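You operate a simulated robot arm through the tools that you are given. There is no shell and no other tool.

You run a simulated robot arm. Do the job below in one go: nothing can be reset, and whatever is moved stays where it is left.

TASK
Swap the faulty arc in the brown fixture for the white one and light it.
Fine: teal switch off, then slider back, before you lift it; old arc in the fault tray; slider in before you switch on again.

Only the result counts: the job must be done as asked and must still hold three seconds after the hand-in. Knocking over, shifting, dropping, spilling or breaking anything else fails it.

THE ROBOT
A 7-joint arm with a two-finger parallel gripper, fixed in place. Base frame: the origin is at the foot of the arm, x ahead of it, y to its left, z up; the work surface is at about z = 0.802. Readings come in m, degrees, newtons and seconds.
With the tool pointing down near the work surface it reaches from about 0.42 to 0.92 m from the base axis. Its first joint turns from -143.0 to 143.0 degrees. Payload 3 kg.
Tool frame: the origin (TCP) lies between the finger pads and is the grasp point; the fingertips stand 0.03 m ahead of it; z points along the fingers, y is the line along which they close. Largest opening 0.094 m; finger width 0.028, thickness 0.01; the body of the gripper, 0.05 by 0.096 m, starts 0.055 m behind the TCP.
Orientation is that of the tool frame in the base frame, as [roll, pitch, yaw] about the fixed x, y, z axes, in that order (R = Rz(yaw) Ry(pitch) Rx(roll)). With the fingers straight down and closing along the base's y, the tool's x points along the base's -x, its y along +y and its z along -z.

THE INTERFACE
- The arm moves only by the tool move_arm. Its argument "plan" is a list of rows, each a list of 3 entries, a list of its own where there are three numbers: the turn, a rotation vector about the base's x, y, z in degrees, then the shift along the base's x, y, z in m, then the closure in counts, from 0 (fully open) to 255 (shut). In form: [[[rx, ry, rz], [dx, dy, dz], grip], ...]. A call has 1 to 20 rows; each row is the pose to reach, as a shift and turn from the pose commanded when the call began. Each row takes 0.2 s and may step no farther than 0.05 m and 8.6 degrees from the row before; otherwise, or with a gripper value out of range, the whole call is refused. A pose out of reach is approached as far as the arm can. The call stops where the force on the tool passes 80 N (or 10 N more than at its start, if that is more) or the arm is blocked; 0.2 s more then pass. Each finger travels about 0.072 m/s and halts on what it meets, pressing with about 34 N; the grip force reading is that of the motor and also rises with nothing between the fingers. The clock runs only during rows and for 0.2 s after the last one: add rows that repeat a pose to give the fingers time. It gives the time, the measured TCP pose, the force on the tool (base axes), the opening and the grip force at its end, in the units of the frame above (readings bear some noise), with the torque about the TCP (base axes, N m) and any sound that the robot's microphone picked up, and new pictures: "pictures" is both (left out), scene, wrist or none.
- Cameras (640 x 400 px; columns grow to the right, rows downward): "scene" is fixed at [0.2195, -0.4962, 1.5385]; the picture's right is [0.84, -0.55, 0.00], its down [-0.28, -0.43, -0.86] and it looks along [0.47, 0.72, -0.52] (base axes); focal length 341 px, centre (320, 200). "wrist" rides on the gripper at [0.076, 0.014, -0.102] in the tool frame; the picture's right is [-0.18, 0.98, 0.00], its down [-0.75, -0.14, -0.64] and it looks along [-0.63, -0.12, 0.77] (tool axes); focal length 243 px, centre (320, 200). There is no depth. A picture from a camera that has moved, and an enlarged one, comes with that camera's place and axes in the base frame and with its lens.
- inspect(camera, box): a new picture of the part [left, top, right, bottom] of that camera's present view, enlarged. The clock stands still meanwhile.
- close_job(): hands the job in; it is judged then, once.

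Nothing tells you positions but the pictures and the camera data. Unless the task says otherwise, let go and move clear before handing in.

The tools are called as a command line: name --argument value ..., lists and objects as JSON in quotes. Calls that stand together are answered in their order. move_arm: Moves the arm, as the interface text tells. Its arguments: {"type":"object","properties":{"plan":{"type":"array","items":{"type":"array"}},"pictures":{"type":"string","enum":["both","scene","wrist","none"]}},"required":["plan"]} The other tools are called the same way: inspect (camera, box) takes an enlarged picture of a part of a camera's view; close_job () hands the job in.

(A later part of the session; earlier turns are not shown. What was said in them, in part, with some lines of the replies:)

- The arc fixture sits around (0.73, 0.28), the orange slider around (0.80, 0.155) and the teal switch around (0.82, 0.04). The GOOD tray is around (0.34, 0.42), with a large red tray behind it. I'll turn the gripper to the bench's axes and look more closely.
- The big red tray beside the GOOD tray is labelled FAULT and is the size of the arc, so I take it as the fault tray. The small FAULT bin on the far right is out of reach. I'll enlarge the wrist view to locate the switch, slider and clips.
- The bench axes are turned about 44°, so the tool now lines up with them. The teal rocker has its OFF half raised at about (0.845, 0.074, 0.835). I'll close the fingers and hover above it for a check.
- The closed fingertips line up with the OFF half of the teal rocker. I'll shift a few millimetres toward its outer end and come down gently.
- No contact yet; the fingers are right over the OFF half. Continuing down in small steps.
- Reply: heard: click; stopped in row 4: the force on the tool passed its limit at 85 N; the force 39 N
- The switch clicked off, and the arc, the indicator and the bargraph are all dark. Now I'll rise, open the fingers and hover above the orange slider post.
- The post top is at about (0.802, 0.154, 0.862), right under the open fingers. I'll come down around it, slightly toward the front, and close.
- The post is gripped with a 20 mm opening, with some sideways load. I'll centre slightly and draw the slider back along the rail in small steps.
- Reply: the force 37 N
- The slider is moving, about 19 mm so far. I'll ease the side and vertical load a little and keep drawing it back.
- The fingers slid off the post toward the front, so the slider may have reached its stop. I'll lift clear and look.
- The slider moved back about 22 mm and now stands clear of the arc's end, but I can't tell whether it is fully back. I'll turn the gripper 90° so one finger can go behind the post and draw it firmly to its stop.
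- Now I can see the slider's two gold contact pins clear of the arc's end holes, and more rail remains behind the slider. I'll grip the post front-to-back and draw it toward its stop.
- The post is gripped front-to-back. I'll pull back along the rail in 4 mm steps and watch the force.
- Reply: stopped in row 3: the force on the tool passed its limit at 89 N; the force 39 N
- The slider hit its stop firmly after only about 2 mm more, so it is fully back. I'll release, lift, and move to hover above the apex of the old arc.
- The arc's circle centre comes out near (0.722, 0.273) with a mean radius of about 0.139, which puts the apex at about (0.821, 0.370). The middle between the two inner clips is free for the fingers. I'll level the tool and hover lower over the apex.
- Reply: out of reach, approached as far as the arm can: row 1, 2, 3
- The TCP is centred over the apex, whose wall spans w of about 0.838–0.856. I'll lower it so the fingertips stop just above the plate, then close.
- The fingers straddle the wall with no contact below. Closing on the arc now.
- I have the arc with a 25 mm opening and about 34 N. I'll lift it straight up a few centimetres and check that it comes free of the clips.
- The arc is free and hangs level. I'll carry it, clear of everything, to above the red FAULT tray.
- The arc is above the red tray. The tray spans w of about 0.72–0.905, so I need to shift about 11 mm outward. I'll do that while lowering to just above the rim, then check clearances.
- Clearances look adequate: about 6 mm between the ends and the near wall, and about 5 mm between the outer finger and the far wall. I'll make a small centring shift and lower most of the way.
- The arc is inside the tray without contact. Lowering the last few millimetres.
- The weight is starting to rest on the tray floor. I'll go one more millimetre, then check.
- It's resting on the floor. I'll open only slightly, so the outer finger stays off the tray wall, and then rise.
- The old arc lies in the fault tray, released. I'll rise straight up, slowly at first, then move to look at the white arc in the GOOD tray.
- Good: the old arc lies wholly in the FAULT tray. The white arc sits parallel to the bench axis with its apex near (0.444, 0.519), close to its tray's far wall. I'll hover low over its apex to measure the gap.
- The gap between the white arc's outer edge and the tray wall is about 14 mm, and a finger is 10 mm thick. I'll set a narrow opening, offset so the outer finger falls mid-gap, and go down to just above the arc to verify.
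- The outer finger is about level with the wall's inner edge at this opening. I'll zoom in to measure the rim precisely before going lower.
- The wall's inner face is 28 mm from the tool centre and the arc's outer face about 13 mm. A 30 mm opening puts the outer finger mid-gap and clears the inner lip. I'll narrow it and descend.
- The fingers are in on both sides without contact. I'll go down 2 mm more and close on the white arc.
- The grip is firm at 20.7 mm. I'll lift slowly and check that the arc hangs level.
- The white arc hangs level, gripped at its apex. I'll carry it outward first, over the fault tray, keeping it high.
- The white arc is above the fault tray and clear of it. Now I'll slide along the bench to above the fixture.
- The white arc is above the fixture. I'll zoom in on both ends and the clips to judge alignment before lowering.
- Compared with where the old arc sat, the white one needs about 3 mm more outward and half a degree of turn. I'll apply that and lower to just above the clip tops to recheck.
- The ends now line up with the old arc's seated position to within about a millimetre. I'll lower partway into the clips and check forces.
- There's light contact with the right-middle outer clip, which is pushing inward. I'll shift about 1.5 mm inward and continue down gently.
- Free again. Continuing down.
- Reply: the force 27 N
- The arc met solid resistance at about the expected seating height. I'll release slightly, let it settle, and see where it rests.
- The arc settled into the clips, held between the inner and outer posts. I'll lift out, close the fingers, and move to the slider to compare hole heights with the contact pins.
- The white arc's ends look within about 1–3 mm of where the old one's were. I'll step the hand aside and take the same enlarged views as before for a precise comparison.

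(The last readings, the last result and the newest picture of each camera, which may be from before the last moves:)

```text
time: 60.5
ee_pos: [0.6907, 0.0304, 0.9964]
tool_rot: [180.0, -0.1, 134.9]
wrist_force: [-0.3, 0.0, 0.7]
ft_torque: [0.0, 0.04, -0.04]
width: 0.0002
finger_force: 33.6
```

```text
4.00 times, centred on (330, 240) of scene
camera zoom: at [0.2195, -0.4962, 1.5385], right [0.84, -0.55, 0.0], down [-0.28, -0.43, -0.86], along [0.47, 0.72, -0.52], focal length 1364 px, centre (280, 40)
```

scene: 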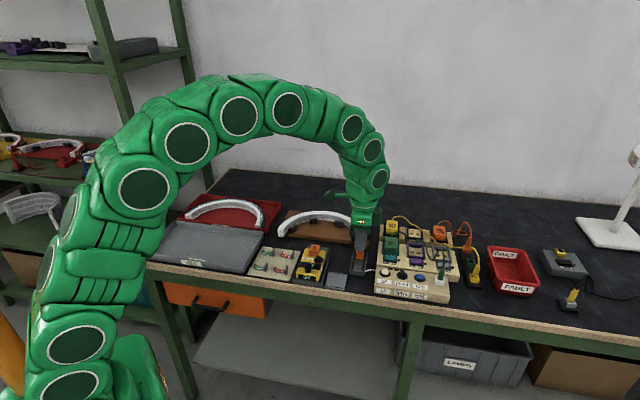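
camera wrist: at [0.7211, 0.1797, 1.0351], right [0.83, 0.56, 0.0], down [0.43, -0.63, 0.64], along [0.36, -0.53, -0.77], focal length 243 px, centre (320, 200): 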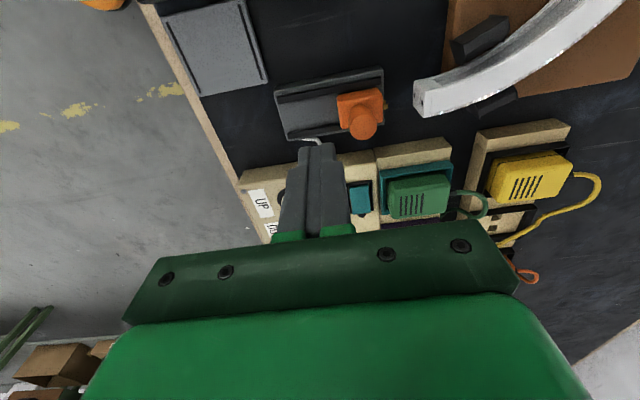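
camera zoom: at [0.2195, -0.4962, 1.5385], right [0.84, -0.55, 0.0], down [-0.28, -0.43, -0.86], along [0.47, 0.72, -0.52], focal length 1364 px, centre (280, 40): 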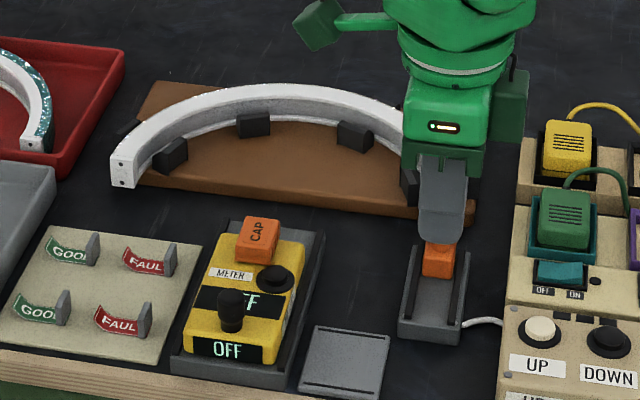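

The new arc sits about 3 mm farther out than the old one did, within the clips' play. I'll go back and nudge it inward to the original position before pushing the slider in.

move_arm --plan '[[[0, 0, 0], [0.008, 0.02, 0], 200], [[0, 0, 0], [0.022, 0.057, 0], 128], [[0, 0, 0], [0.038, 0.1, -0.01], 119], [[0, 0, 0], [0.054, 0.142, -0.02], 119], [[0, 0, 0], [0.07, 0.184, -0.035], 119], [[0, 0, 0], [0.086, 0.226, -0.05], 119], [[0, 0, 0], [0.102, 0.268, -0.061], 119], [[0, 0, 0], [0.118, 0.308, -0.061], 119], [[0, 0, 0], [0.13, 0.337, -0.061], 119], [[0, 0, 0], [0.13, 0.337, -0.061], 119]]' --pictures "wrist"

inspect --camera "wrist" --box '[200, 40, 440, 200]'

inspect --camera "scene" --box '[320, 210, 400, 290]'

```text
time: 62.7
ee_pos: [0.8183, 0.3674, 0.9324]
tool_rot: [179.9, -0.2, 134.9]
wrist_force: [0.4, -0.1, -0.1]
ft_torque: [0.02, 0.01, 0.01]
width: 0.0503
finger_force: 0.0
camera wrist: at [0.7738, 0.4326, 1.0346], right [0.83, 0.56, 0.0], down [0.43, -0.63, 0.64], along [0.36, -0.53, -0.77], focal length 243 px, centre (320, 200)
```

wrist: 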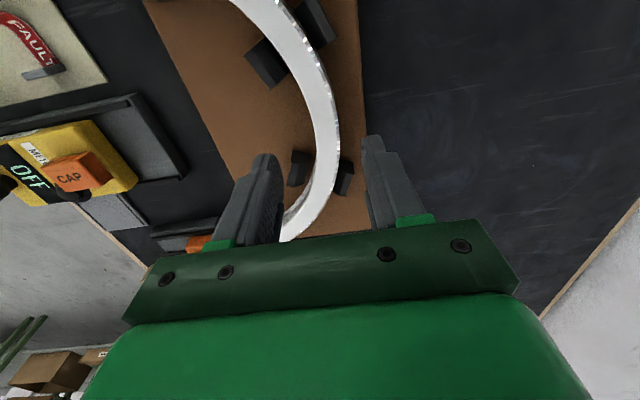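

```text
2.50 times, centred on (320, 120) of wrist
camera zoom: at [0.7738, 0.4326, 1.0346], right [0.83, 0.56, 0.0], down [0.43, -0.63, 0.64], along [0.36, -0.53, -0.77], focal length 606 px, centre (320, 400)
```

zoom: 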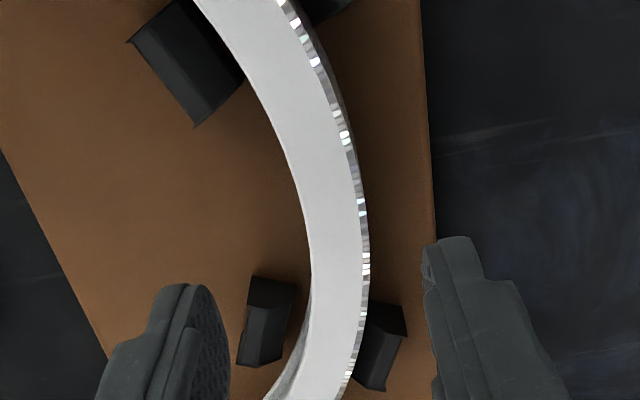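

```text
5.00 times, centred on (360, 250) of scene
camera zoom: at [0.2195, -0.4962, 1.5385], right [0.84, -0.55, 0.0], down [-0.28, -0.43, -0.86], along [0.47, 0.72, -0.52], focal length 1705 px, centre (120, -50)
```

zoom: 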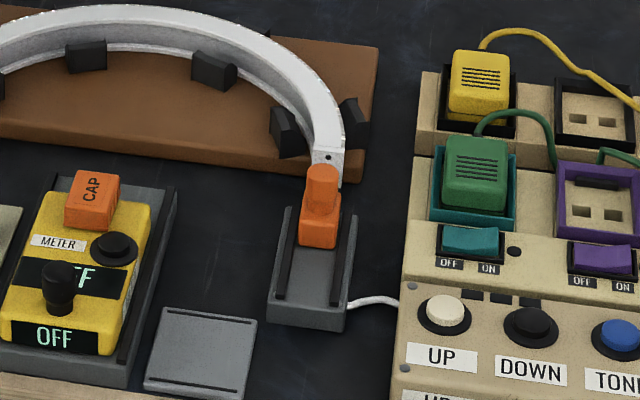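

Relative to the tool, the arc's wall is centred about 5 mm outward of the TCP. Centring the grip 2.8 mm inward of the arc's centre and closing gently will move it to the right spot.

move_arm --plan '[[[0, 0, 0], [0.0016, 0.0016, -0.02], 119], [[0, 0, 0], [0.0016, 0.0016, -0.045], 119], [[0, 0, 0], [0.0016, 0.0016, -0.065], 119], [[0, 0, 0], [0.0016, 0.0016, -0.077], 119], [[0, 0, 0], [0.0016, 0.0016, -0.077], 170], [[0, 0, 0], [0.0016, 0.0016, -0.077], 190], [[0, 0, 0], [0.0016, 0.0016, -0.077], 196], [[0, 0, 0], [0.0016, 0.0016, -0.077], 202], [[0, 0, 0], [0.0016, 0.0016, -0.077], 215], [[0, 0, 0], [0.0016, 0.0016, -0.077], 215]]'

inspect --camera "scene" --box '[320, 210, 400, 290]'

inspect --camera "scene" --box '[270, 200, 370, 260]'

```text
time: 64.9
ee_pos: [0.8201, 0.3691, 0.8547]
tool_rot: [180.0, -0.2, 134.9]
wrist_force: [0.9, 0.7, -0.4]
ft_torque: [0.09, -0.1, -0.02]
width: 0.0208
finger_force: 34.4
camera wrist: at [0.7767, 0.4343, 0.9577], right [0.83, 0.56, 0.0], down [0.43, -0.63, 0.64], along [0.36, -0.53, -0.77], focal length 243 px, centre (320, 200)
```

scene: 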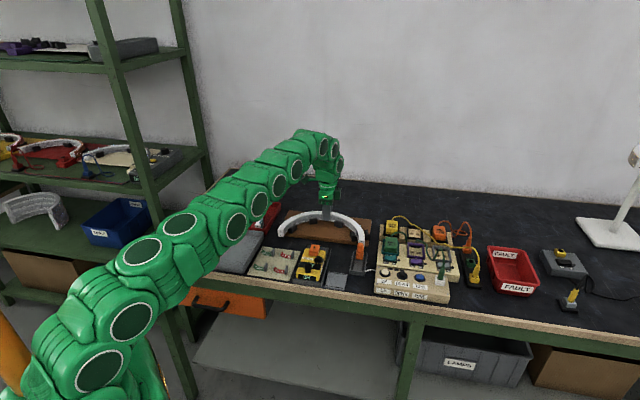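
wrist: 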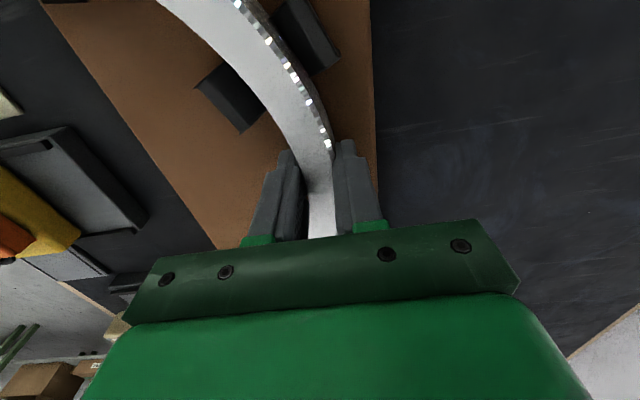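

```text
5.00 times, centred on (360, 250) of scene
camera zoom: at [0.2195, -0.4962, 1.5385], right [0.84, -0.55, 0.0], down [-0.28, -0.43, -0.86], along [0.47, 0.72, -0.52], focal length 1705 px, centre (120, -50)
```

zoom: 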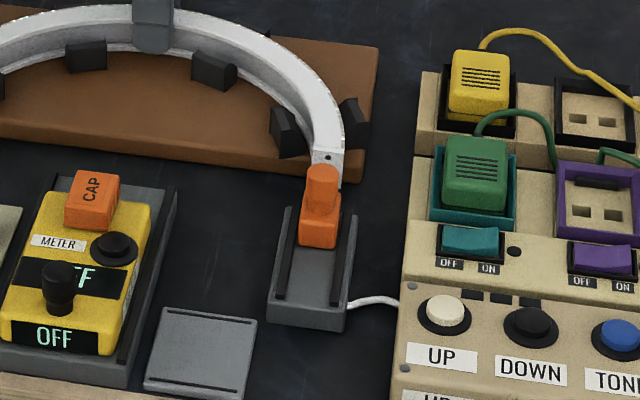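

```text
6.40 times, centred on (320, 230) of scene
camera zoom: at [0.2195, -0.4962, 1.5385], right [0.84, -0.55, 0.0], down [-0.28, -0.43, -0.86], along [0.47, 0.72, -0.52], focal length 2182 px, centre (320, 8)
```

zoom: 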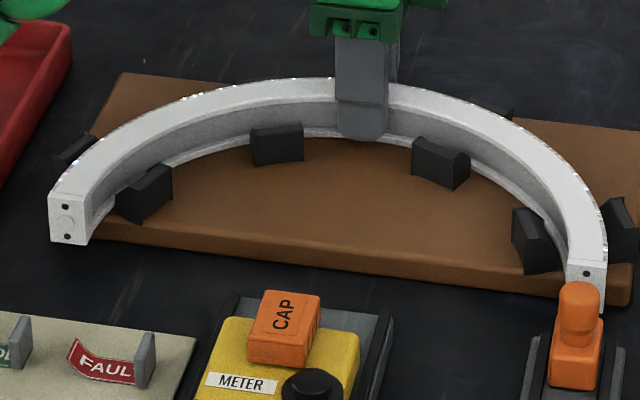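

The arc shifted only about 1.5 mm. While holding it lightly on the plate, I'll slide it 1.5–2 mm more inward and watch the force.

move_arm --plan '[[[0, 0, 0], [-0.0007, -0.0007, 0], 255], [[0, 0, 0], [-0.0014, -0.0014, 0], 255], [[0, 0, 0], [-0.0014, -0.0014, 0], 255]]' --pictures "none"

inspect --camera "scene" --box '[270, 200, 370, 260]'

```text
time: 65.7
ee_pos: [0.8188, 0.3675, 0.8549]
tool_rot: [180.0, -0.1, 134.9]
wrist_force: [0.3, -0.1, 0.3]
ft_torque: [0.1, 0.14, -0.03]
width: 0.0211
finger_force: 34.2
```

```text
6.40 times, centred on (320, 230) of scene
camera zoom: at [0.2195, -0.4962, 1.5385], right [0.84, -0.55, 0.0], down [-0.28, -0.43, -0.86], along [0.47, 0.72, -0.52], focal length 2182 px, centre (320, 8)
```

zoom: 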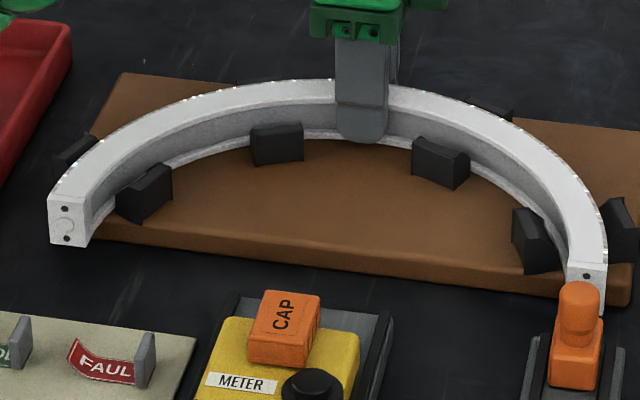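

The arc's end holes now coincide with the old arc's original position in the picture. I'll release and lift clear.

move_arm --plan '[[[0, 0, 0], [0, 0, 0], 200], [[0, 0, 0], [0, 0, 0], 160], [[0, 0, 0], [0, 0, 0], 160], [[0, 0, 0], [0, 0, 0.006], 160], [[0, 0, 0], [0, 0, 0.015], 160], [[0, 0, 0], [0, 0, 0.03], 160], [[0, 0, 0], [0, 0, 0.05], 160], [[0, 0, 0], [0, 0, 0.075], 160], [[0, 0, 0], [0, 0, 0.078], 160]]' --pictures "scene"

inspect --camera "scene" --box '[270, 200, 370, 260]'

inspect --camera "scene" --box '[320, 210, 400, 290]'

```text
time: 67.7
ee_pos: [0.8199, 0.3697, 0.932]
tool_rot: [-180.0, -0.2, 134.9]
wrist_force: [-0.3, -0.3, 0.8]
ft_torque: [0.0, -0.02, -0.01]
width: 0.035
finger_force: 0.1
```

scene: 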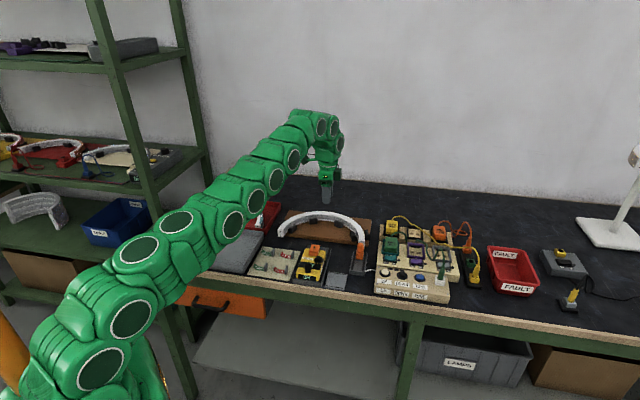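

```text
6.40 times, centred on (320, 230) of scene
camera zoom: at [0.2195, -0.4962, 1.5385], right [0.84, -0.55, 0.0], down [-0.28, -0.43, -0.86], along [0.47, 0.72, -0.52], focal length 2182 px, centre (320, 8)
```

zoom: 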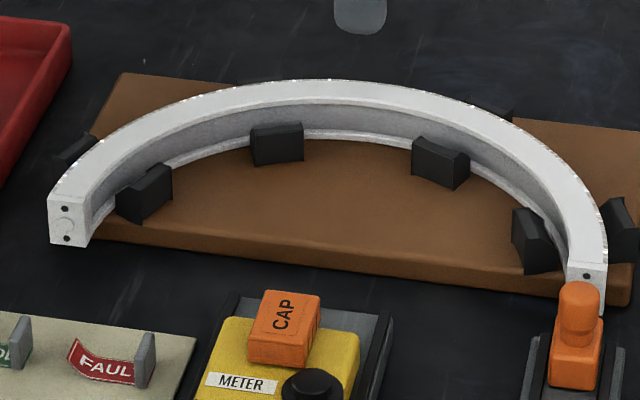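

```text
5.00 times, centred on (360, 250) of scene
camera zoom: at [0.2195, -0.4962, 1.5385], right [0.84, -0.55, 0.0], down [-0.28, -0.43, -0.86], along [0.47, 0.72, -0.52], focal length 1705 px, centre (120, -50)
```

zoom: 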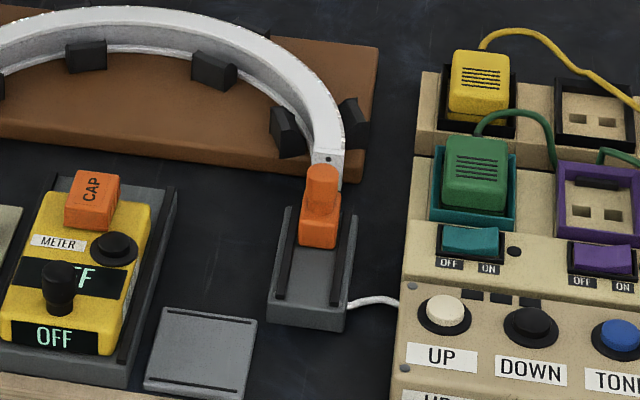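

The arc rests well after release. Now I'll close the fingers, go to the front side of the orange post and lower in.

move_arm --plan '[[[0, 0, 0], [-0.004, -0.02, 0], 255], [[0, 0, 0], [-0.012, -0.06, 0], 255], [[0, 0, 0], [-0.021, -0.1, 0], 255], [[0, 0, 0], [-0.03, -0.14, 0], 255], [[0, 0, 0], [-0.039, -0.18, 0], 255], [[0, 0, 0], [-0.048, -0.22, 0], 255], [[0, 0, 0], [-0.055, -0.2537, 0], 255], [[0, 0, 0], [-0.055, -0.2537, -0.02], 255], [[0, 0, 0], [-0.055, -0.2537, -0.04], 255], [[0, 0, 0], [-0.055, -0.2537, -0.055], 255], [[0, 0, 0], [-0.055, -0.2537, -0.055], 255]]'

inspect --camera "wrist" --box '[220, 80, 460, 230]'

inspect --camera "scene" --box '[320, 210, 400, 290]'

```text
time: 70.1
ee_pos: [0.7679, 0.1148, 0.8781]
tool_rot: [180.0, -0.1, 134.9]
wrist_force: [0.0, 0.4, 0.4]
ft_torque: [0.03, 0.0, -0.01]
width: 0.0
finger_force: 32.7
camera wrist: at [0.7233, 0.1793, 0.9804], right [0.83, 0.56, 0.0], down [0.43, -0.63, 0.64], along [0.36, -0.53, -0.77], focal length 243 px, centre (320, 200)
```

scene: 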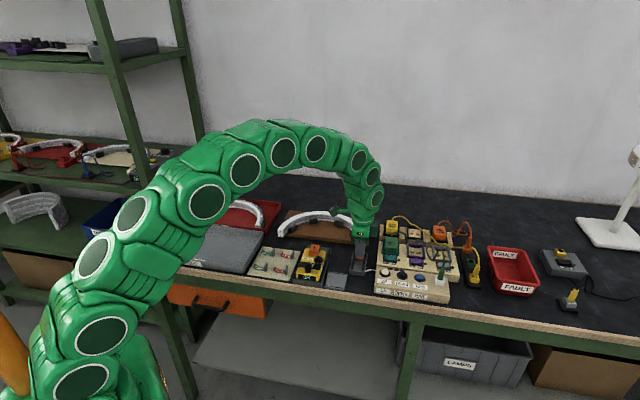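
wrist: 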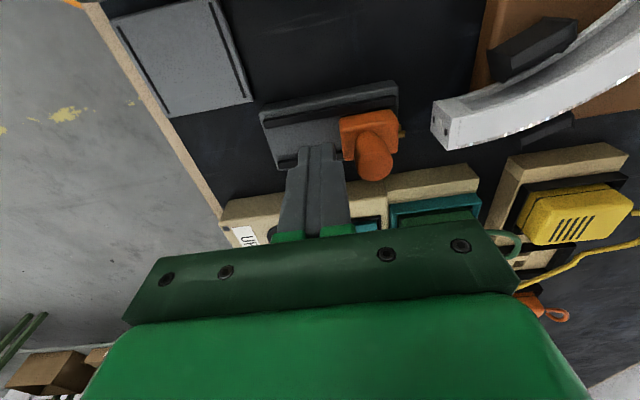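

```text
2.67 times, centred on (340, 155) of wrist
camera zoom: at [0.7233, 0.1793, 0.9804], right [0.83, 0.56, 0.0], down [0.43, -0.63, 0.64], along [0.36, -0.53, -0.77], focal length 647 px, centre (267, 320)
```

zoom: 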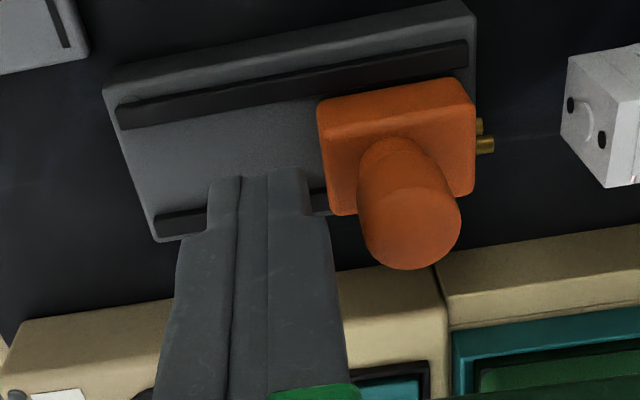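

```text
5.00 times, centred on (360, 250) of scene
camera zoom: at [0.2195, -0.4962, 1.5385], right [0.84, -0.55, 0.0], down [-0.28, -0.43, -0.86], along [0.47, 0.72, -0.52], focal length 1705 px, centre (120, -50)
```

zoom: 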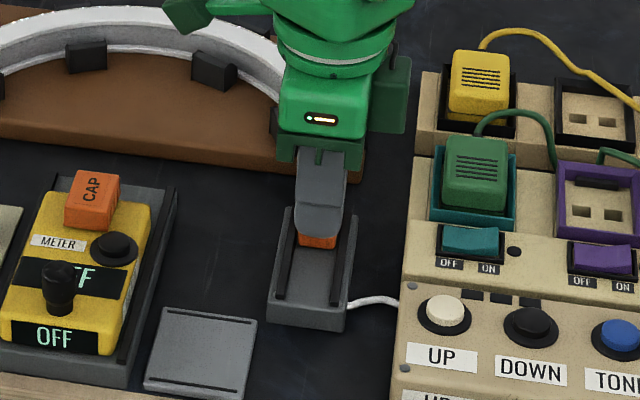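

The closed fingers are directly in line, about 11 mm in front of the post. I'll push forward along the rail partway and check the force.

move_arm --plan '[[[0, 0, 0], [0.0036, 0.0035, 0], 255], [[0, 0, 0], [0.0071, 0.007, 0], 255], [[0, 0, 0], [0.0093, 0.009, 0], 255], [[0, 0, 0], [0.0114, 0.0112, 0], 255], [[0, 0, 0], [0.0136, 0.0133, 0], 255], [[0, 0, 0], [0.0157, 0.0154, 0], 255], [[0, 0, 0], [0.0179, 0.0174, 0], 255], [[0, 0, 0], [0.0179, 0.0174, 0], 255]]'

inspect --camera "wrist" --box '[220, 80, 460, 230]'

```text
time: 71.9
ee_pos: [0.7826, 0.1329, 0.8769]
tool_rot: [-180.0, -0.1, 134.9]
wrist_force: [-0.6, -0.2, 0.1]
ft_torque: [-0.01, -0.01, 0.0]
width: 0.0
finger_force: 33.6
camera wrist: at [0.7391, 0.1975, 0.9799], right [0.83, 0.56, 0.0], down [0.43, -0.63, 0.64], along [0.36, -0.53, -0.77], focal length 243 px, centre (320, 200)
```

scene: 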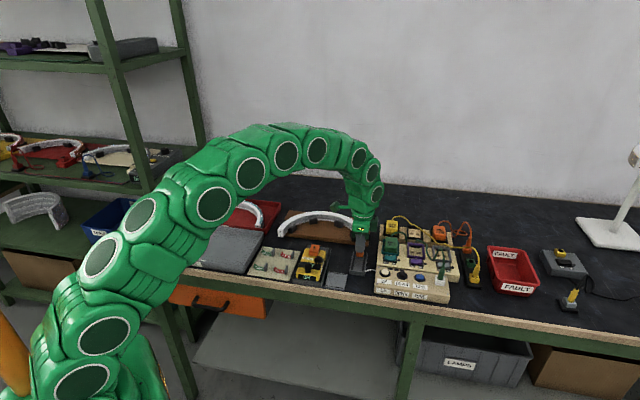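
wrist: 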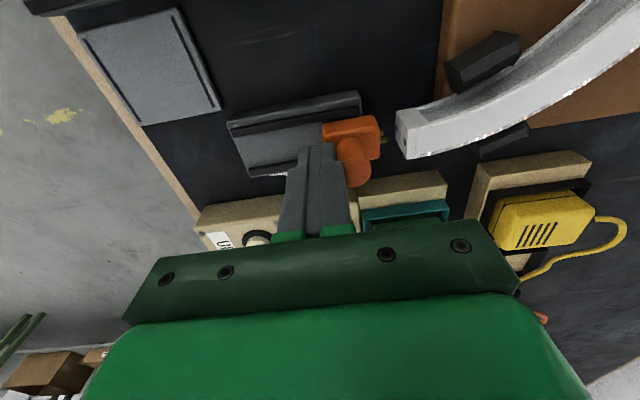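

```text
2.67 times, centred on (340, 155) of wrist
camera zoom: at [0.7391, 0.1975, 0.9799], right [0.83, 0.56, 0.0], down [0.43, -0.63, 0.64], along [0.36, -0.53, -0.77], focal length 647 px, centre (267, 320)
```

zoom: 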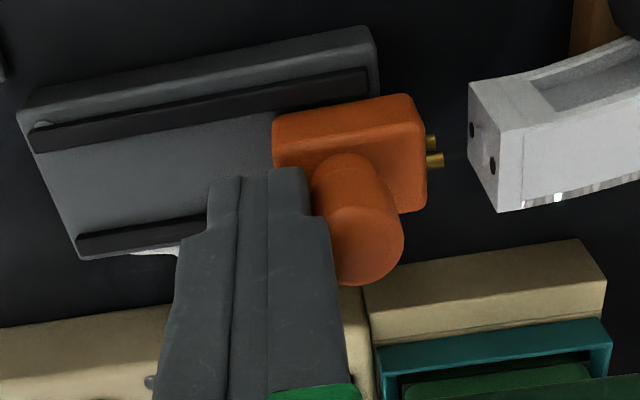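

The slider is moving freely and the pins point straight at the arc's end. I'll continue in smaller steps up to the original engaged position.

move_arm --plan '[[[0, 0, 0], [0.0014, 0.0014, 0], 255], [[0, 0, 0], [0.0028, 0.0028, 0], 255], [[0, 0, 0], [0.0043, 0.0042, 0], 255], [[0, 0, 0], [0.0057, 0.0056, 0], 255], [[0, 0, 0], [0.0057, 0.0056, 0], 255]]'

inspect --camera "wrist" --box '[220, 80, 460, 230]'

inspect --camera "scene" --box '[320, 210, 400, 290]'

```text
time: 73.1
ee_pos: [0.7891, 0.1381, 0.8789]
tool_rot: [180.0, -0.1, 134.8]
wrist_force: [-0.6, 0.2, 0.5]
ft_torque: [0.0, 0.0, 0.0]
width: 0.0
finger_force: 32.8
camera wrist: at [0.745, 0.2032, 0.9806], right [0.83, 0.56, 0.0], down [0.43, -0.63, 0.64], along [0.36, -0.53, -0.77], focal length 243 px, centre (320, 200)
```

scene: 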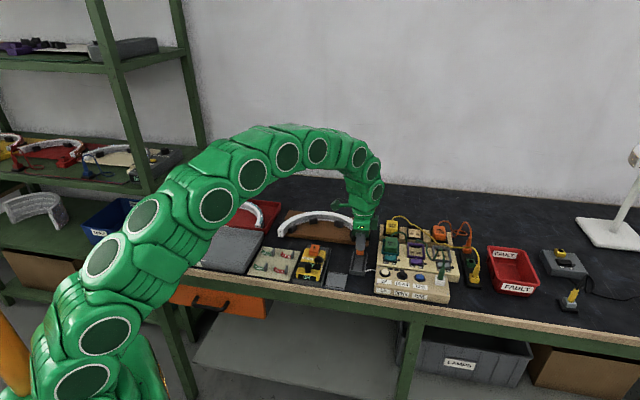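
wrist: 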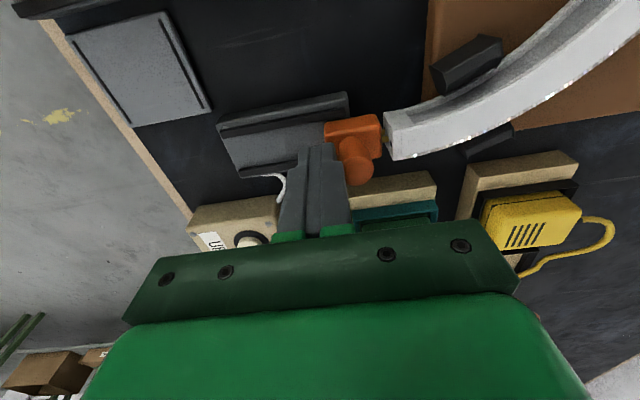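

```text
2.67 times, centred on (340, 155) of wrist
camera zoom: at [0.745, 0.2032, 0.9806], right [0.83, 0.56, 0.0], down [0.43, -0.63, 0.64], along [0.36, -0.53, -0.77], focal length 647 px, centre (267, 320)
```

zoom: 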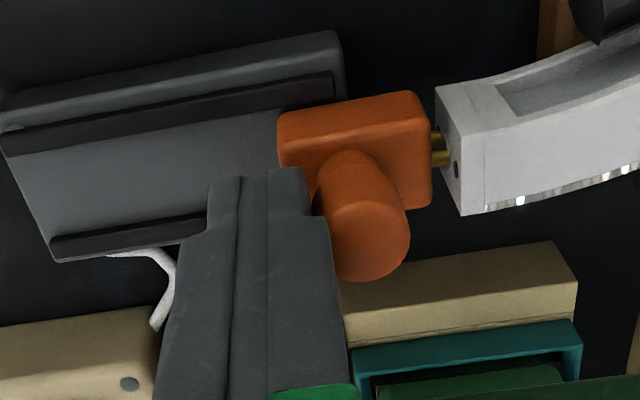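

```text
5.00 times, centred on (360, 250) of scene
camera zoom: at [0.2195, -0.4962, 1.5385], right [0.84, -0.55, 0.0], down [-0.28, -0.43, -0.86], along [0.47, 0.72, -0.52], focal length 1705 px, centre (120, -50)
```

zoom: 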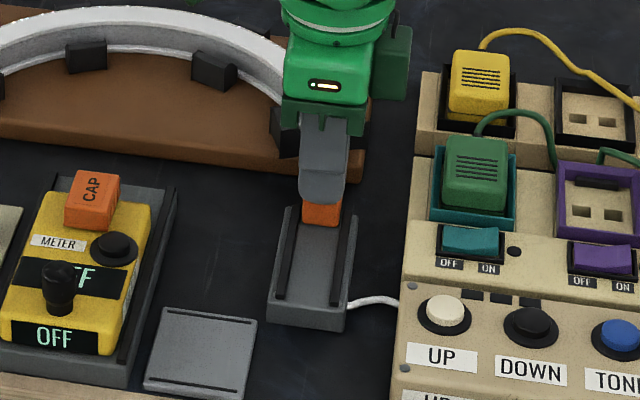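

The pins are right at the end holes. Continuing with 1–1.5 mm steps and close force checks.

move_arm --plan '[[[0, 0, 0], [0.0011, 0.001, 0], 255], [[0, 0, 0], [0.0021, 0.0021, 0], 255], [[0, 0, 0], [0.0021, 0.0021, 0], 255]]' --pictures "none"

inspect --camera "wrist" --box '[220, 80, 460, 230]'

```text
time: 73.9
ee_pos: [0.7907, 0.1402, 0.8783]
tool_rot: [-179.8, -0.1, 134.8]
wrist_force: [-29.9, -5.4, 7.6]
ft_torque: [0.06, 0.49, 0.15]
width: 0.0
finger_force: 32.3
```

```text
2.67 times, centred on (340, 155) of wrist
camera zoom: at [0.7467, 0.2047, 0.981], right [0.83, 0.56, 0.0], down [0.43, -0.63, 0.64], along [0.36, -0.53, -0.77], focal length 647 px, centre (267, 320)
```

zoom: 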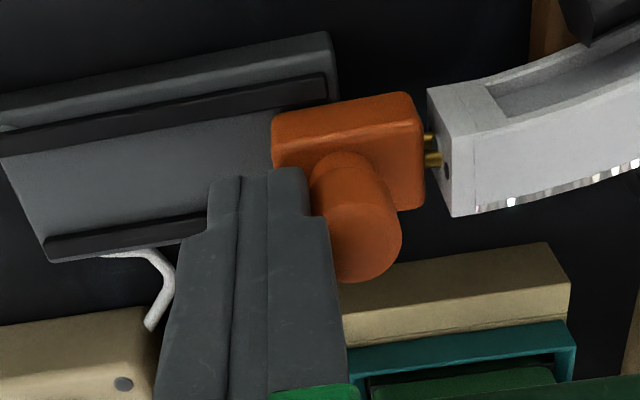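

The push now meets about 25 N of resistance, with the gold pins pressed against the contact in the arc's end and the post back at its original spot. I'll back the fingers off, rise, and compare with the first picture.

move_arm --plan '[[[0, 0, 0], [-0.0036, -0.0035, 0], 255], [[0, 0, 0], [-0.0107, -0.0105, 0], 255], [[0, 0, 0], [-0.0107, -0.0105, 0.03], 255], [[0, 0, 0], [-0.02, -0.02, 0.07], 255], [[0, 0, 0], [-0.055, -0.055, 0.1], 255], [[0, 0, 0], [-0.09, -0.09, 0.12], 255], [[0, 0, 0], [-0.11, -0.13, 0.13], 255], [[0, 0, 0], [-0.11, -0.13, 0.13], 255]]'

inspect --camera "scene" --box '[340, 230, 420, 280]'

inspect --camera "scene" --box '[270, 200, 370, 260]'

inspect --camera "wrist" --box '[280, 0, 600, 200]'

```text
refused: row 5 steps farther than a row can; nothing moved
```

```text
8.00 times, centred on (380, 255) of scene
camera zoom: at [0.2195, -0.4962, 1.5385], right [0.84, -0.55, 0.0], down [-0.28, -0.43, -0.86], along [0.47, 0.72, -0.52], focal length 2728 px, centre (-160, -240)
```

zoom: 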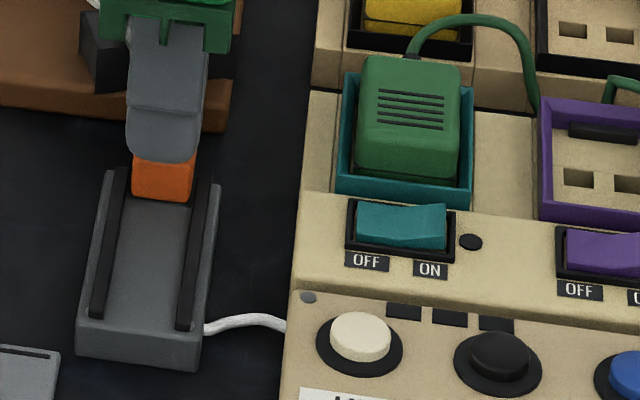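

```text
6.40 times, centred on (320, 230) of scene
camera zoom: at [0.2195, -0.4962, 1.5385], right [0.84, -0.55, 0.0], down [-0.28, -0.43, -0.86], along [0.47, 0.72, -0.52], focal length 2182 px, centre (320, 8)
```

zoom: 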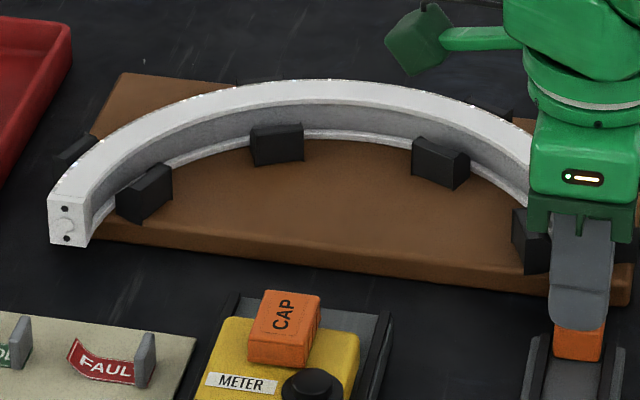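

```text
2.00 times, centred on (440, 100) of wrist
camera zoom: at [0.7467, 0.2047, 0.981], right [0.83, 0.56, 0.0], down [0.43, -0.63, 0.64], along [0.36, -0.53, -0.77], focal length 485 px, centre (80, 400)
```

zoom: 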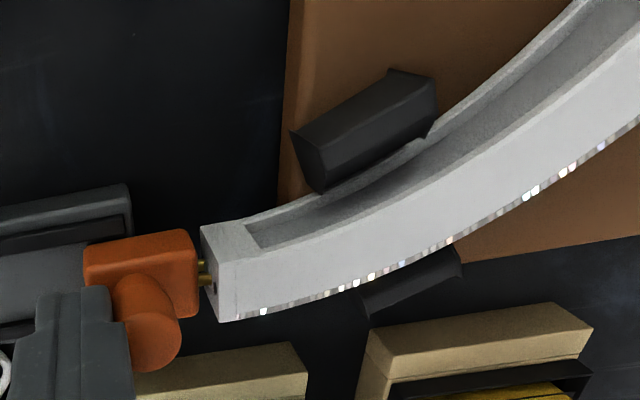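

The slider block's front edge is back exactly where it was at the start, so it is fully in. The retreat was refused for one oversized step, so I'll send it in smaller steps.

move_arm --plan '[[[0, 0, 0], [-0.0036, -0.0035, 0], 255], [[0, 0, 0], [-0.0107, -0.0105, 0], 255], [[0, 0, 0], [-0.0107, -0.0105, 0.03], 255], [[0, 0, 0], [-0.0107, -0.0105, 0.07], 255], [[0, 0, 0], [-0.0107, -0.0105, 0.1], 255], [[0, 0, 0], [-0.0107, -0.0105, 0.1], 255]]'

inspect --camera "wrist" --box '[220, 60, 540, 230]'

```text
time: 75.3
ee_pos: [0.7786, 0.128, 0.9795]
tool_rot: [-180.0, -0.1, 135.0]
wrist_force: [-0.3, 0.1, 0.5]
ft_torque: [0.01, 0.0, -0.06]
width: 0.0001
finger_force: 33.1
camera wrist: at [0.736, 0.1934, 1.0818], right [0.83, 0.56, 0.0], down [0.43, -0.63, 0.64], along [0.36, -0.53, -0.77], focal length 243 px, centre (320, 200)
```

scene: 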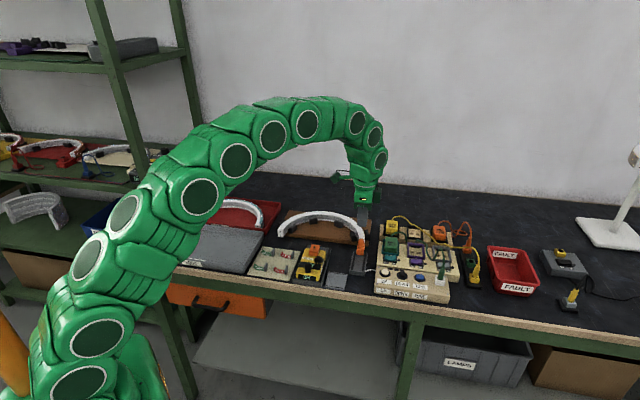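
wrist: 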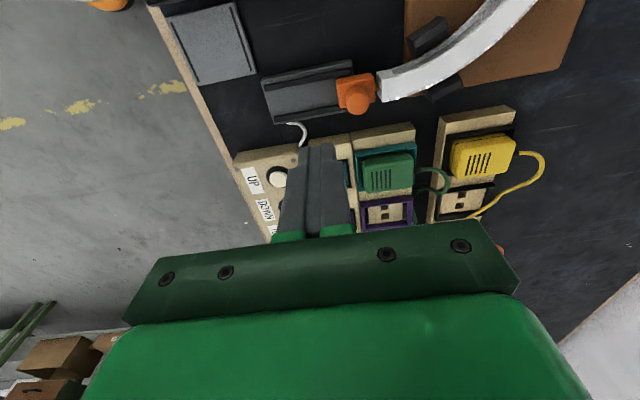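

```text
2.00 times, centred on (380, 145) of wrist
camera zoom: at [0.736, 0.1934, 1.0818], right [0.83, 0.56, 0.0], down [0.43, -0.63, 0.64], along [0.36, -0.53, -0.77], focal length 485 px, centre (200, 310)
```

zoom: 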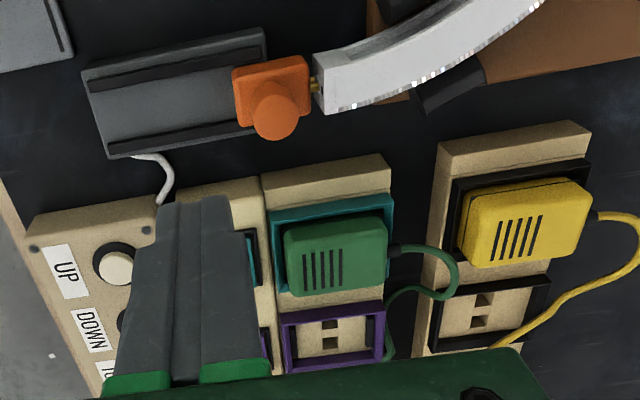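

Everything is in place with the teal switch still off, so now it goes on. I'll turn the hand back 90° and hover above the rocker's ON half.

move_arm --plan '[[[0, 0, 8.2], [0.007, -0.0065, 0], 255], [[0, 0, 16.4], [0.014, -0.013, 0], 255], [[0, 0, 24.6], [0.021, -0.0195, 0], 255], [[0, 0, 32.8], [0.028, -0.026, 0], 255], [[0, 0, 41], [0.035, -0.0325, 0], 255], [[0, 0, 49.2], [0.042, -0.039, 0], 255], [[0, 0, 57.4], [0.049, -0.0455, 0], 255], [[0, 0, 65.6], [0.056, -0.052, 0], 255], [[0, 0, 73.8], [0.063, -0.0585, 0], 255], [[0, 0, 82], [0.07, -0.065, -0.01], 255], [[0, 0, 89.3], [0.0764, -0.072, -0.03], 255], [[0, 0, 89.3], [0.0764, -0.072, -0.0445], 255], [[0, 0, 89.3], [0.0764, -0.072, -0.0445], 255]]'

inspect --camera "wrist" --box '[240, 70, 400, 190]'

inspect --camera "scene" --box '[360, 210, 420, 270]'

```text
time: 78.1
ee_pos: [0.8559, 0.0573, 0.9329]
tool_rot: [179.9, -0.2, -135.8]
wrist_force: [0.9, -0.2, 0.2]
ft_torque: [0.04, -0.01, -0.02]
width: 0.0002
finger_force: 32.6
camera wrist: at [0.7915, 0.0151, 1.0363], right [-0.55, 0.83, 0.0], down [0.64, 0.43, 0.64], along [0.53, 0.35, -0.77], focal length 243 px, centre (320, 200)
```

scene: 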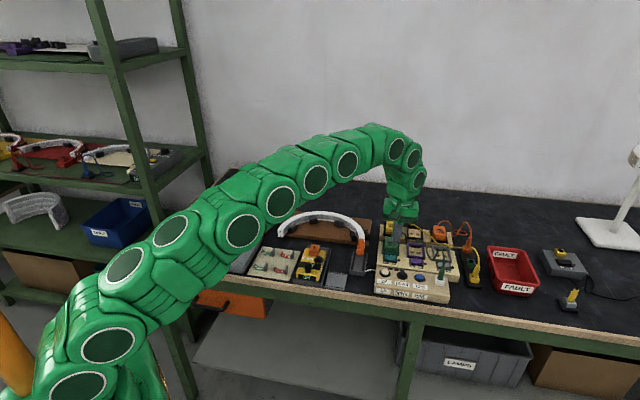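
wrist: 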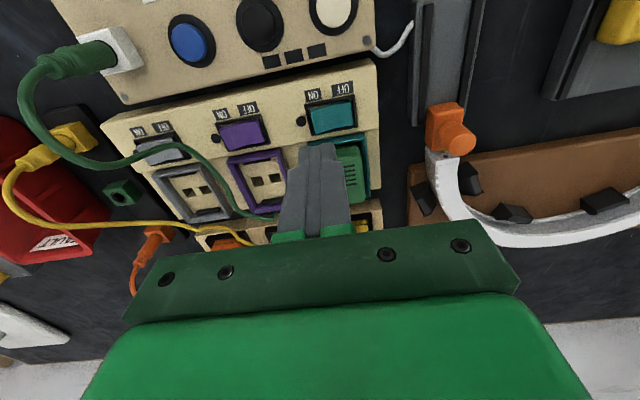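

```text
3.33 times, centred on (320, 130) of wrist
camera zoom: at [0.7915, 0.0151, 1.0363], right [-0.55, 0.83, 0.0], down [0.64, 0.43, 0.64], along [0.53, 0.35, -0.77], focal length 809 px, centre (320, 433)
```

zoom: 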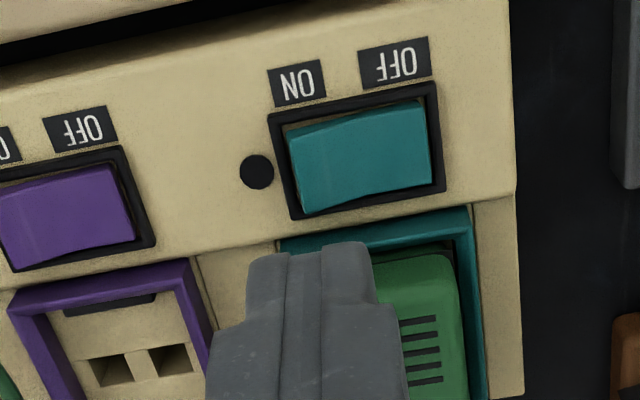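

```text
6.67 times, centred on (390, 240) of scene
camera zoom: at [0.2195, -0.4962, 1.5385], right [0.84, -0.55, 0.0], down [-0.28, -0.43, -0.86], along [0.47, 0.72, -0.52], focal length 2273 px, centre (-147, -67)
```

zoom: 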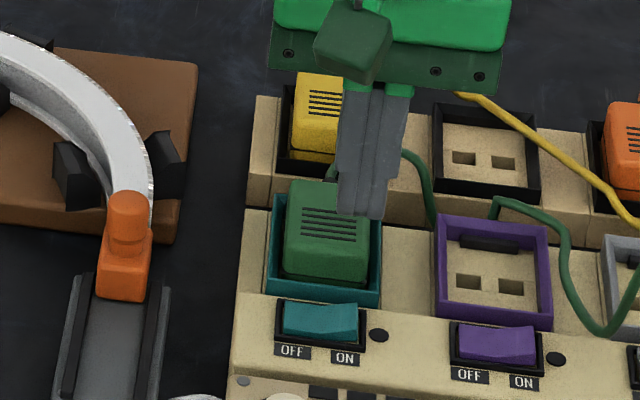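

The TCP sits over the ON half. A small shift keeps the fingertips off the indicator lamp and the lamp holder, then I'll press down gently.

move_arm --plan '[[[0, 0, 0], [-0.0021, -0.0037, -0.02], 255], [[0, 0, 0], [-0.0021, -0.0037, -0.04], 255], [[0, 0, 0], [-0.0021, -0.0037, -0.055], 255], [[0, 0, 0], [-0.0021, -0.0037, -0.061], 255], [[0, 0, 0], [-0.0021, -0.0037, -0.061], 255]]' --pictures "none"

inspect --camera "wrist" --box '[240, 70, 400, 190]'

inspect --camera "scene" --box '[360, 210, 420, 270]'

```text
time: 79.3
ee_pos: [0.8525, 0.0529, 0.8716]
tool_rot: [-179.9, -0.1, -135.8]
wrist_force: [0.0, 0.6, 0.7]
ft_torque: [0.02, -0.03, -0.04]
width: 0.0
finger_force: 33.2
```

```text
3.33 times, centred on (320, 130) of wrist
camera zoom: at [0.7887, 0.0113, 0.9755], right [-0.55, 0.83, 0.0], down [0.64, 0.42, 0.64], along [0.53, 0.35, -0.77], focal length 809 px, centre (320, 433)
```

zoom: 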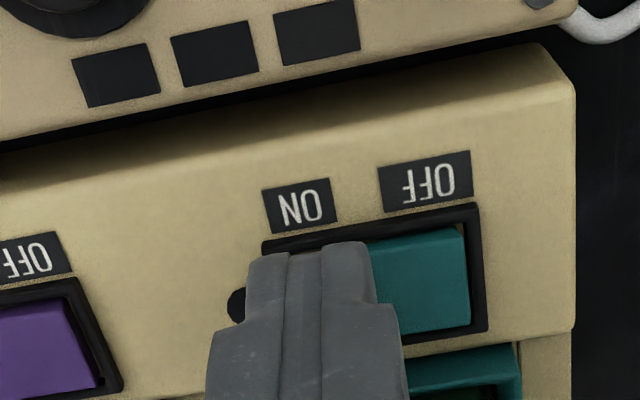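

```text
6.67 times, centred on (390, 240) of scene
camera zoom: at [0.2195, -0.4962, 1.5385], right [0.84, -0.55, 0.0], down [-0.28, -0.43, -0.86], along [0.47, 0.72, -0.52], focal length 2273 px, centre (-147, -67)
```

zoom: 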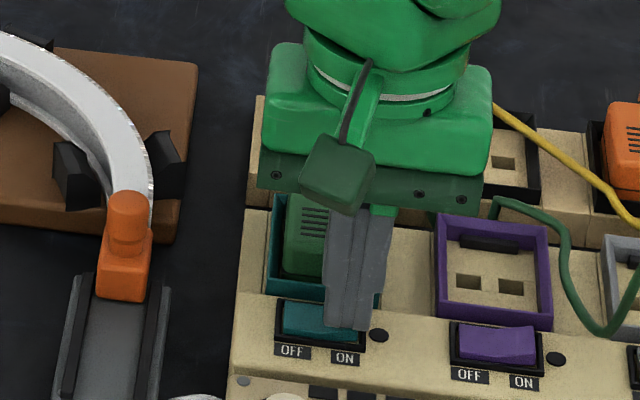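

The fingertips are right over the ON half, next to the indicator. Pressing down in small steps until it clicks.

move_arm --plan '[[[0, 0, 0], [0, 0, -0.002], 255], [[0, 0, 0], [0, 0, -0.004], 255], [[0, 0, 0], [0, 0, -0.0055], 255], [[0, 0, 0], [0, 0, -0.007], 255]]'

```text
time: 80.3
ee_pos: [0.8534, 0.0534, 0.8666]
tool_rot: [-179.9, 0.0, -135.7]
wrist_force: [-8.2, -3.5, 26.4]
ft_torque: [-0.03, 0.53, 0.08]
width: 0.0
finger_force: 33.1
heard: click
camera wrist: at [0.7888, 0.0112, 0.97], right [-0.55, 0.83, 0.0], down [0.64, 0.42, 0.64], along [0.54, 0.35, -0.77], focal length 243 px, centre (320, 200)
```

scene: 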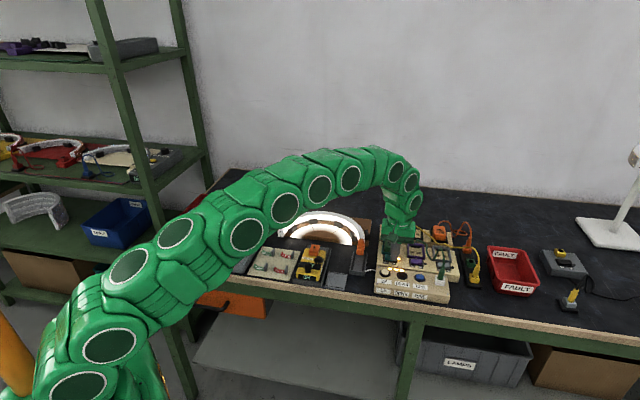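
wrist: 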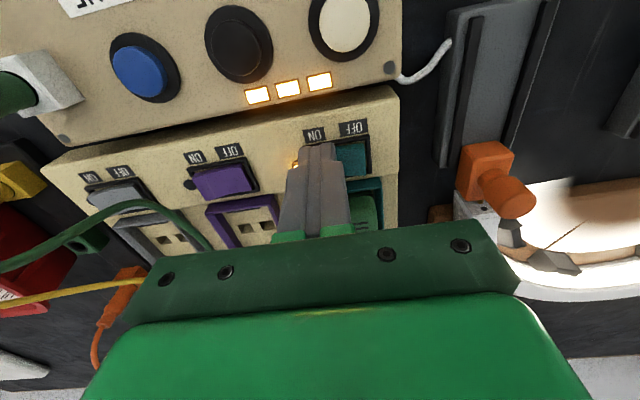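

It clicked on: the indicator and bargraph are lit, and the white arc glows along its full length. I'll raise the hand straight up, move clear, and check the final state.

move_arm --plan '[[[0, 0, 0], [0, 0, 0.01], 255], [[0, 0, 0], [0, 0, 0.04], 255], [[0, 0, 0], [0, 0, 0.08], 255], [[0, 0, 0], [-0.01, -0.005, 0.12], 255], [[0, 0, 0], [-0.04, -0.02, 0.15], 200], [[0, 0, 0], [-0.075, -0.04, 0.18], 128], [[0, 0, 0], [-0.11, -0.06, 0.2], 60], [[0, 0, 0], [-0.145, -0.08, 0.22], 0], [[0, 0, 0], [-0.18, -0.1, 0.24], 0], [[0, 0, 0], [-0.21, -0.12, 0.25], 0], [[0, 0, 0], [-0.21, -0.12, 0.25], 0]]'

inspect --camera "scene" --box '[260, 190, 400, 290]'

inspect --camera "scene" --box '[340, 200, 500, 310]'

inspect --camera "scene" --box '[130, 180, 290, 280]'

```text
refused: row 6 steps farther than a row can; nothing moved
```

```text
4.00 times, centred on (330, 240) of scene
camera zoom: at [0.2195, -0.4962, 1.5385], right [0.84, -0.55, 0.0], down [-0.28, -0.43, -0.86], along [0.47, 0.72, -0.52], focal length 1364 px, centre (280, 40)
```

zoom: 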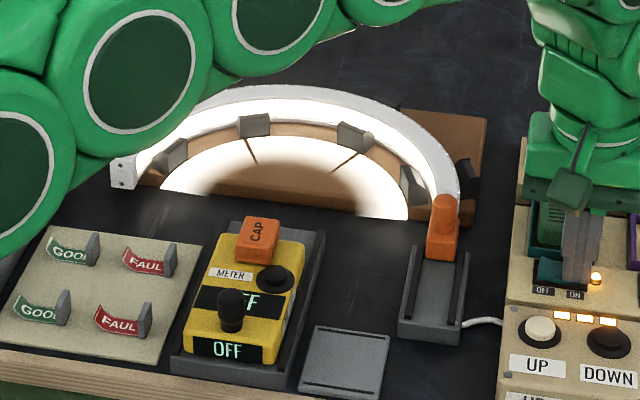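

```text
3.64 times, centred on (420, 255) of scene
camera zoom: at [0.2195, -0.4962, 1.5385], right [0.84, -0.55, 0.0], down [-0.28, -0.43, -0.86], along [0.47, 0.72, -0.52], focal length 1240 px, centre (-44, 0)
```

zoom: 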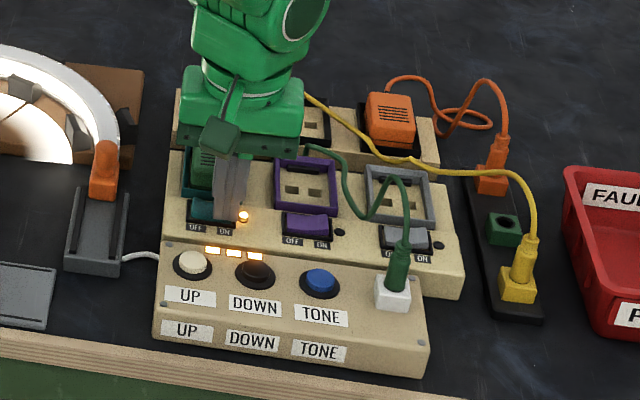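

```text
4.00 times, centred on (210, 230) of scene
camera zoom: at [0.2195, -0.4962, 1.5385], right [0.84, -0.55, 0.0], down [-0.28, -0.43, -0.86], along [0.47, 0.72, -0.52], focal length 1364 px, centre (760, 80)
```

zoom: 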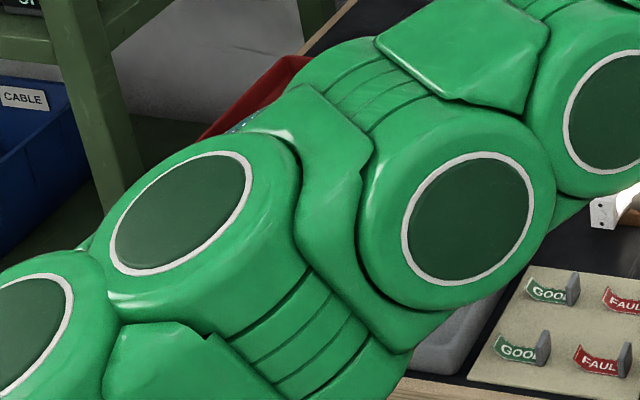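

The arc glows fully and the switch stays on; the retreat was refused for one oversized step. I'll retreat again with smaller steps, straight up first.

move_arm --plan '[[[0, 0, 0], [0, 0, 0.008], 255], [[0, 0, 0], [0, 0, 0.03], 255], [[0, 0, 0], [0, 0, 0.065], 255], [[0, 0, 0], [0, 0, 0.1], 255], [[0, 0, 0], [-0.02, -0.01, 0.125], 255], [[0, 0, 0], [-0.05, -0.02, 0.145], 200], [[0, 0, 0], [-0.08, -0.03, 0.165], 150], [[0, 0, 0], [-0.11, -0.04, 0.18], 100], [[0, 0, 0], [-0.14, -0.05, 0.195], 50], [[0, 0, 0], [-0.17, -0.06, 0.21], 0], [[0, 0, 0], [-0.2, -0.07, 0.225], 0], [[0, 0, 0], [-0.2, -0.07, 0.225], 0]]'

inspect --camera "scene" --box '[260, 190, 400, 290]'

inspect --camera "scene" --box '[340, 200, 500, 310]'

inspect --camera "scene" --box '[130, 180, 290, 280]'

```text
time: 82.9
ee_pos: [0.6534, -0.0169, 1.088]
tool_rot: [-180.0, -0.1, -135.8]
wrist_force: [0.3, 0.1, 0.3]
ft_torque: [0.01, -0.02, 0.01]
width: 0.0941
finger_force: 0.0
camera wrist: at [0.5887, -0.0588, 1.1903], right [-0.55, 0.83, 0.0], down [0.64, 0.43, 0.64], along [0.53, 0.35, -0.77], focal length 243 px, centre (320, 200)
```

scene: 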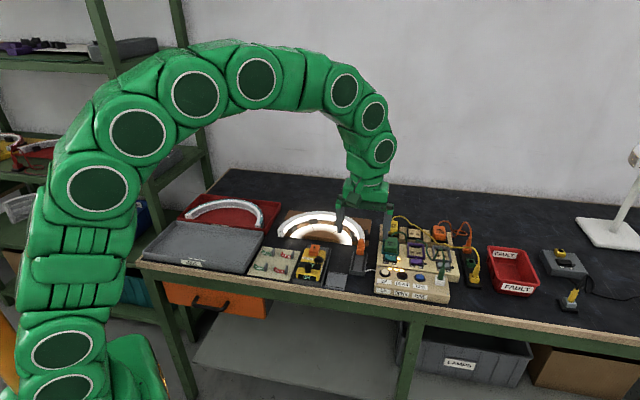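
wrist: 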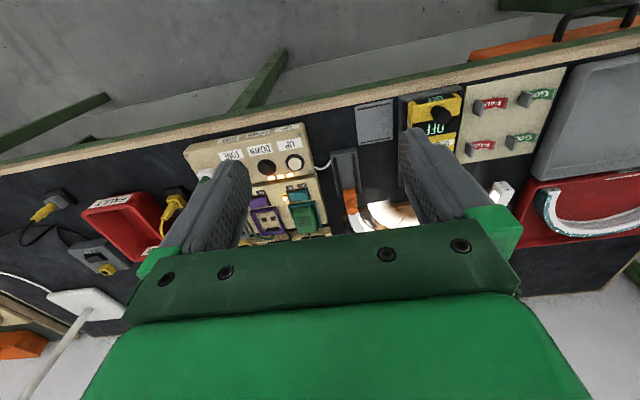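

```text
4.00 times, centred on (330, 240) of scene
camera zoom: at [0.2195, -0.4962, 1.5385], right [0.84, -0.55, 0.0], down [-0.28, -0.43, -0.86], along [0.47, 0.72, -0.52], focal length 1364 px, centre (280, 40)
```

zoom: 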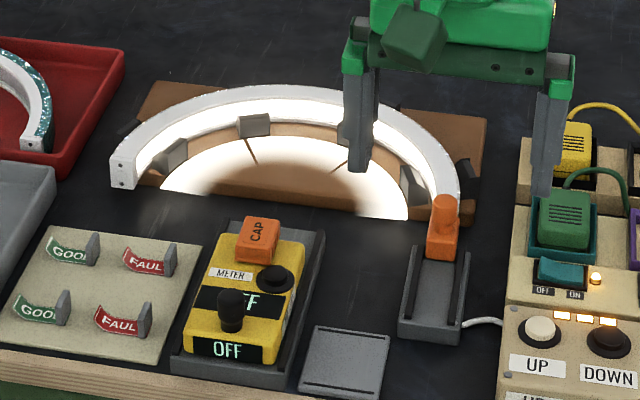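

```text
3.64 times, centred on (420, 255) of scene
camera zoom: at [0.2195, -0.4962, 1.5385], right [0.84, -0.55, 0.0], down [-0.28, -0.43, -0.86], along [0.47, 0.72, -0.52], focal length 1240 px, centre (-44, 0)
```

zoom: 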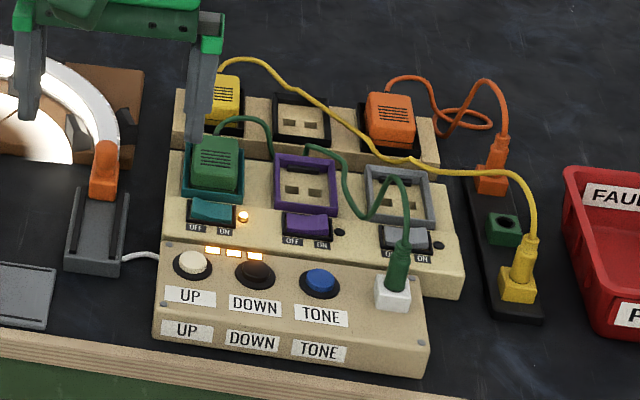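

```text
4.00 times, centred on (210, 230) of scene
camera zoom: at [0.2195, -0.4962, 1.5385], right [0.84, -0.55, 0.0], down [-0.28, -0.43, -0.86], along [0.47, 0.72, -0.52], focal length 1364 px, centre (760, 80)
```

zoom: 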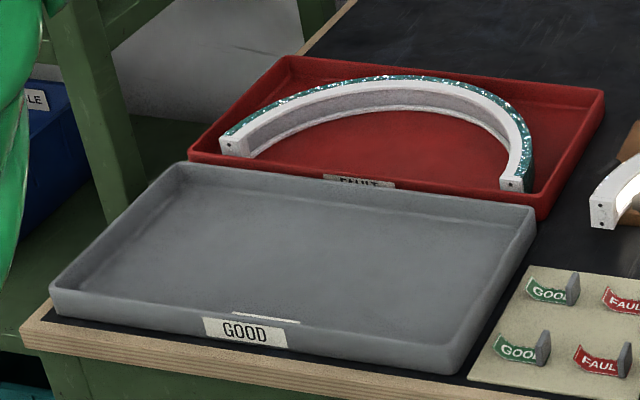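

The white arc sits in the brown fixture and glows along its whole length, the slider is in, and the teal switch is on with its lamp lit. The old arc lies in the FAULT tray, nothing else has moved, and the hand is clear, so I'm handing in.

close_job

```text
The job is handed in.
```

The white arc is now in the brown fixture and lit along its whole length, and I've handed the job in.

- **Order:** I turned the teal switch off and drew the slider back to its stop before lifting the old arc. The slider went back in before I switched on again.
- **Old arc:** It lies in the large red tray labelled FAULT, next to the GOOD tray. There is also a small FAULT bin on the right, but it is out of the arm's reach.
- **White arc:** It first sat about 3 mm too far out in the clips. I moved it back to where the old arc had been, as near as the pictures show, before pushing the slider in.
- **Slider:** My first pull slipped off the post partway. I took a new grip and pulled it until it hit the stop.

In the last pictures the switch indicator and panel lights were on and I saw nothing else moved. The hand was empty and clear.
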